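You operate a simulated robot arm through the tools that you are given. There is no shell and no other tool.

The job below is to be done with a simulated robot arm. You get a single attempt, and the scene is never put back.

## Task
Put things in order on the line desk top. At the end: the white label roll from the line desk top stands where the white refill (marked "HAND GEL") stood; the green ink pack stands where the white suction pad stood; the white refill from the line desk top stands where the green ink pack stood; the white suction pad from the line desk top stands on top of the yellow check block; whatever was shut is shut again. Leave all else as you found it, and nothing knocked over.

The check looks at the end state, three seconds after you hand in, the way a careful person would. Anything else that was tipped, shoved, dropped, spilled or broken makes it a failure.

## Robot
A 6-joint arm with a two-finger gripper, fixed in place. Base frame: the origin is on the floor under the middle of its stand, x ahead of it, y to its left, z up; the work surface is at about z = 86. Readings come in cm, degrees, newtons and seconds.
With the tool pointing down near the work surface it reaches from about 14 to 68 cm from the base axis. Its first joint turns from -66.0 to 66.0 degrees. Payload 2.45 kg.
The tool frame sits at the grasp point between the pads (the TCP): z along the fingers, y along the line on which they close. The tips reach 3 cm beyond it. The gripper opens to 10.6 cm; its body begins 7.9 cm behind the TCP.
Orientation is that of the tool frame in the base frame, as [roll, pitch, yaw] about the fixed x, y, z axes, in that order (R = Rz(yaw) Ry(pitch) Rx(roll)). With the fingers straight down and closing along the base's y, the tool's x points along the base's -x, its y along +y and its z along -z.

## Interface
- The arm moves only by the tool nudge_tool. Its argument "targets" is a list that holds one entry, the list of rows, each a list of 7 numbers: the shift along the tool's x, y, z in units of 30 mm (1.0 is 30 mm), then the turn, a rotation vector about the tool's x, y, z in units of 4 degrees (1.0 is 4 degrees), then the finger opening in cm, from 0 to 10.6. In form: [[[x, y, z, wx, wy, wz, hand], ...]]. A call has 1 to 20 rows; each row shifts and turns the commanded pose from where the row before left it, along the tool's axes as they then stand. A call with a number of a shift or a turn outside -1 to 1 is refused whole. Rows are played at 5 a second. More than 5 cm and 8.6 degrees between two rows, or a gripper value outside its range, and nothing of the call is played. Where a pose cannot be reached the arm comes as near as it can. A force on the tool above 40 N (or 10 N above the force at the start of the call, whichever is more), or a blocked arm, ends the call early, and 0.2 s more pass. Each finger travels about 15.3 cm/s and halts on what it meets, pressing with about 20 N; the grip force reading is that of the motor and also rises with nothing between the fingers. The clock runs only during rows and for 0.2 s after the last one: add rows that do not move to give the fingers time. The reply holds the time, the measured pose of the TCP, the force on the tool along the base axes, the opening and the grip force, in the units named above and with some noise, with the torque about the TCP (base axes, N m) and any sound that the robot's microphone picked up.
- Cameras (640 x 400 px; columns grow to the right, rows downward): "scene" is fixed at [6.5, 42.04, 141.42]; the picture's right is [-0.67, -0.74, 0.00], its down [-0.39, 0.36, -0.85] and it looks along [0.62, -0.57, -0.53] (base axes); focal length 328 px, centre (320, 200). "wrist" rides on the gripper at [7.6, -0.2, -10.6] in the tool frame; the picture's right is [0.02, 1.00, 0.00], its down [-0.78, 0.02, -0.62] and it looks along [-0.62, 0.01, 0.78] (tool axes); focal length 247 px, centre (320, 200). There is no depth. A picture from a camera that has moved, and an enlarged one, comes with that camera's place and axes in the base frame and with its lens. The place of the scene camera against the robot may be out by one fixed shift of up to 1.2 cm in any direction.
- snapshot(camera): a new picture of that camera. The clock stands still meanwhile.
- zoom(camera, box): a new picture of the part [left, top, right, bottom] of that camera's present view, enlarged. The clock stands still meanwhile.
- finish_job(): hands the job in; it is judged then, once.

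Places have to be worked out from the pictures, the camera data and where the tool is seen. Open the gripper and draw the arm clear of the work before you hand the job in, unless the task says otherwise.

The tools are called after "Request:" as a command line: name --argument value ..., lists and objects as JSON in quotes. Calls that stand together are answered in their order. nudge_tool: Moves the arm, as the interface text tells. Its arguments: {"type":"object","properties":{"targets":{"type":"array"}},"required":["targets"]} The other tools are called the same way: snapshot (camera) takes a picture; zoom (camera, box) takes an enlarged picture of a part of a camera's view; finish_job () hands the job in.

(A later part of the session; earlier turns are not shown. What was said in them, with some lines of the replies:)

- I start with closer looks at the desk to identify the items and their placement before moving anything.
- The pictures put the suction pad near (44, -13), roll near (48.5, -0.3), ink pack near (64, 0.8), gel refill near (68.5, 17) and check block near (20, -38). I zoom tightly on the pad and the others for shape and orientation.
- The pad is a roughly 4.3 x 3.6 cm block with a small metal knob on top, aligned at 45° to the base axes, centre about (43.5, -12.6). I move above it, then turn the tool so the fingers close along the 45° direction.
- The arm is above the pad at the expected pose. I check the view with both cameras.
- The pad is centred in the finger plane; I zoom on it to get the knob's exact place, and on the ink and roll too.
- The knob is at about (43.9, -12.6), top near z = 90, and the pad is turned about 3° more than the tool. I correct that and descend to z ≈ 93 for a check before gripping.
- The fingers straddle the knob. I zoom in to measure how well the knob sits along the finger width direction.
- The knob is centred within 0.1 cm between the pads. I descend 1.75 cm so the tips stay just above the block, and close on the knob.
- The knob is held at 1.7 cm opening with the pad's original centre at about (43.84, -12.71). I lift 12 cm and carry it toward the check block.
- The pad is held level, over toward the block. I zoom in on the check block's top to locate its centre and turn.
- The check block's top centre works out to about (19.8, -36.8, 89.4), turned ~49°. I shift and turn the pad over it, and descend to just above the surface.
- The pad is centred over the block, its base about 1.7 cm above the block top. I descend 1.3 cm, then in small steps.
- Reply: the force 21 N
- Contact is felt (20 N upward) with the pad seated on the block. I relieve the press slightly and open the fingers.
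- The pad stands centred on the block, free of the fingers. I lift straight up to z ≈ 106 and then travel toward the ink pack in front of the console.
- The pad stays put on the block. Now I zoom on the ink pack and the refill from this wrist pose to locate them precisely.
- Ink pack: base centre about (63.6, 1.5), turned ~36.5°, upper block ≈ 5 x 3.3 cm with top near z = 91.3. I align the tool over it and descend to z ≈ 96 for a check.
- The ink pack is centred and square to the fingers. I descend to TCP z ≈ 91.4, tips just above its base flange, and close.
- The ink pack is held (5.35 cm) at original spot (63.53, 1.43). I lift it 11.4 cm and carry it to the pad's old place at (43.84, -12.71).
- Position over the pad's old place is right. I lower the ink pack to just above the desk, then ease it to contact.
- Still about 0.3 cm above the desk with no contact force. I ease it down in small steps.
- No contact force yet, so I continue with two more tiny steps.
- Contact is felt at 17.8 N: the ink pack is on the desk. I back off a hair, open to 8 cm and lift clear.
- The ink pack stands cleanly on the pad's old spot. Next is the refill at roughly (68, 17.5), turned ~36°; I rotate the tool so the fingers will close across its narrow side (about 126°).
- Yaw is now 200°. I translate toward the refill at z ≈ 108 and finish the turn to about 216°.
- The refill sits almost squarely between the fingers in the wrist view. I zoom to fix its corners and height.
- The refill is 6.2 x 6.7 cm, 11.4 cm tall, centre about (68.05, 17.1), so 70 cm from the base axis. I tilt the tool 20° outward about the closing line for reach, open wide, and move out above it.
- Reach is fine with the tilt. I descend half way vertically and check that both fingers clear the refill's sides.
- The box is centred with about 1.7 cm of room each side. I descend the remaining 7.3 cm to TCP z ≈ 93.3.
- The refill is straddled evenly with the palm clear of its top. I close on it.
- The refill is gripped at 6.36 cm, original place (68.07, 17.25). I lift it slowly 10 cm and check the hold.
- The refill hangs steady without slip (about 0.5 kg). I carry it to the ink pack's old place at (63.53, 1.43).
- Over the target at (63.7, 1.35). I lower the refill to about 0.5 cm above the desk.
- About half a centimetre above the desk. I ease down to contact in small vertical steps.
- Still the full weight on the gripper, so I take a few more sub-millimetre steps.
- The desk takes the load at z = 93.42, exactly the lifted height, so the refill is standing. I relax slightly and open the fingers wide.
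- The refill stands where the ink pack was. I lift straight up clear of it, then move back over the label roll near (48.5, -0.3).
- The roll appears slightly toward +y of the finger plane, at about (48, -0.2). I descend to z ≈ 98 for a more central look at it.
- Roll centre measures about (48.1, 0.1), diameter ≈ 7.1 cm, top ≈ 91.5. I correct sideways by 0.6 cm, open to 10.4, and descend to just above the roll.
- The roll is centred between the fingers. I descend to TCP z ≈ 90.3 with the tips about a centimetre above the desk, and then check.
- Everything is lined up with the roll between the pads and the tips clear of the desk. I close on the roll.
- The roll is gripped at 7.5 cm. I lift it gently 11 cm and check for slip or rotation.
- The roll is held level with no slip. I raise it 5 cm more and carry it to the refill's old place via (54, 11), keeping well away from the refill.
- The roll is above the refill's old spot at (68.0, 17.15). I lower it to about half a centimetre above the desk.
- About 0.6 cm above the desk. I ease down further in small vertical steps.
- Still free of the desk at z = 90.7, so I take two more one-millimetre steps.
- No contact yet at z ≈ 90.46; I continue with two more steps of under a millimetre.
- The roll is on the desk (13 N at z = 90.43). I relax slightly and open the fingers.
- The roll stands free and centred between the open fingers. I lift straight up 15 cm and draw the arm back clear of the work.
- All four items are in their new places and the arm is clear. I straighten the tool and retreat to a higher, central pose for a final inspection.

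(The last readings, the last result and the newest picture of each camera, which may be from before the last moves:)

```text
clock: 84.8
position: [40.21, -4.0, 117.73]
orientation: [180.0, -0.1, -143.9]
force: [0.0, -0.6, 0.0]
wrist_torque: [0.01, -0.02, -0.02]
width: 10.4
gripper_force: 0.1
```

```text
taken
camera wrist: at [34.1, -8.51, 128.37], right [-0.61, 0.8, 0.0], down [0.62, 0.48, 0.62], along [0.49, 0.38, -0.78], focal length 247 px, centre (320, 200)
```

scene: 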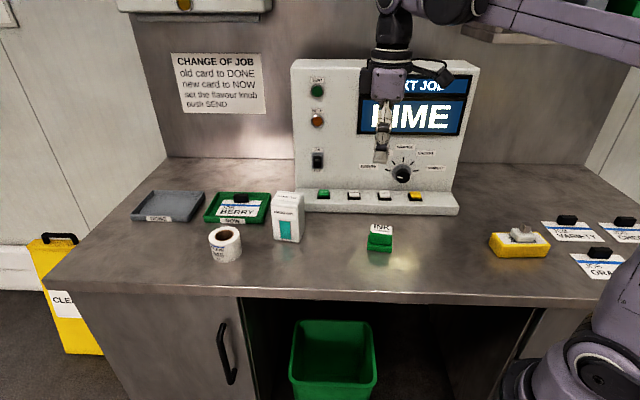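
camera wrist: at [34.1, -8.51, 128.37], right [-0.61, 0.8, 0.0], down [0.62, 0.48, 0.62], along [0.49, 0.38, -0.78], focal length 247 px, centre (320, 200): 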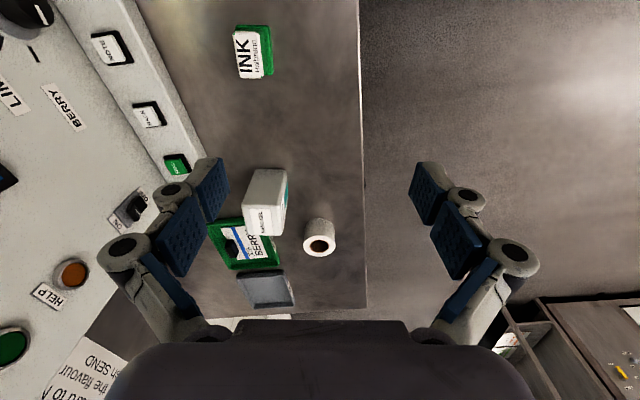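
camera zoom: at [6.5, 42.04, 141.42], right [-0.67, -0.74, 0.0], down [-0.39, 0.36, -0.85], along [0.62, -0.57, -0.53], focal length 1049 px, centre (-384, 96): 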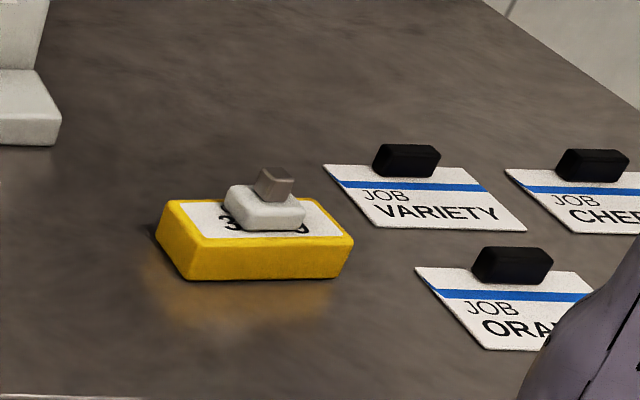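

The final pictures show the roll on the refill's old spot and the refill on the ink pack's. The ink pack is on the suction pad's old spot, and the pad is upright on the check block. The block, cards, trays and console look unchanged, nothing was opened, the gripper is open and the arm is clear, so I hand the job in.

Request:
finish_job

```text
The job is handed in.
```

I finished the rearrangement and handed the job in; I haven't seen the check's verdict. In the final pictures, everything stands upright in its new place:

- **White label roll:** it stands where the "HAND GEL" refill stood.
- **White refill:** it stands where the green ink pack stood.
- **Green ink pack:** it stands where the white suction pad stood.
- **White suction pad:** it sits centred on top of the yellow check block.

By the tool readings, the roll, refill and ink pack are within a few millimetres of the spots they replaced. I opened nothing, so nothing needed shutting again. The check block, job cards, trays and console look the same as at the start. The gripper is open and the arm is drawn back clear of the desk.
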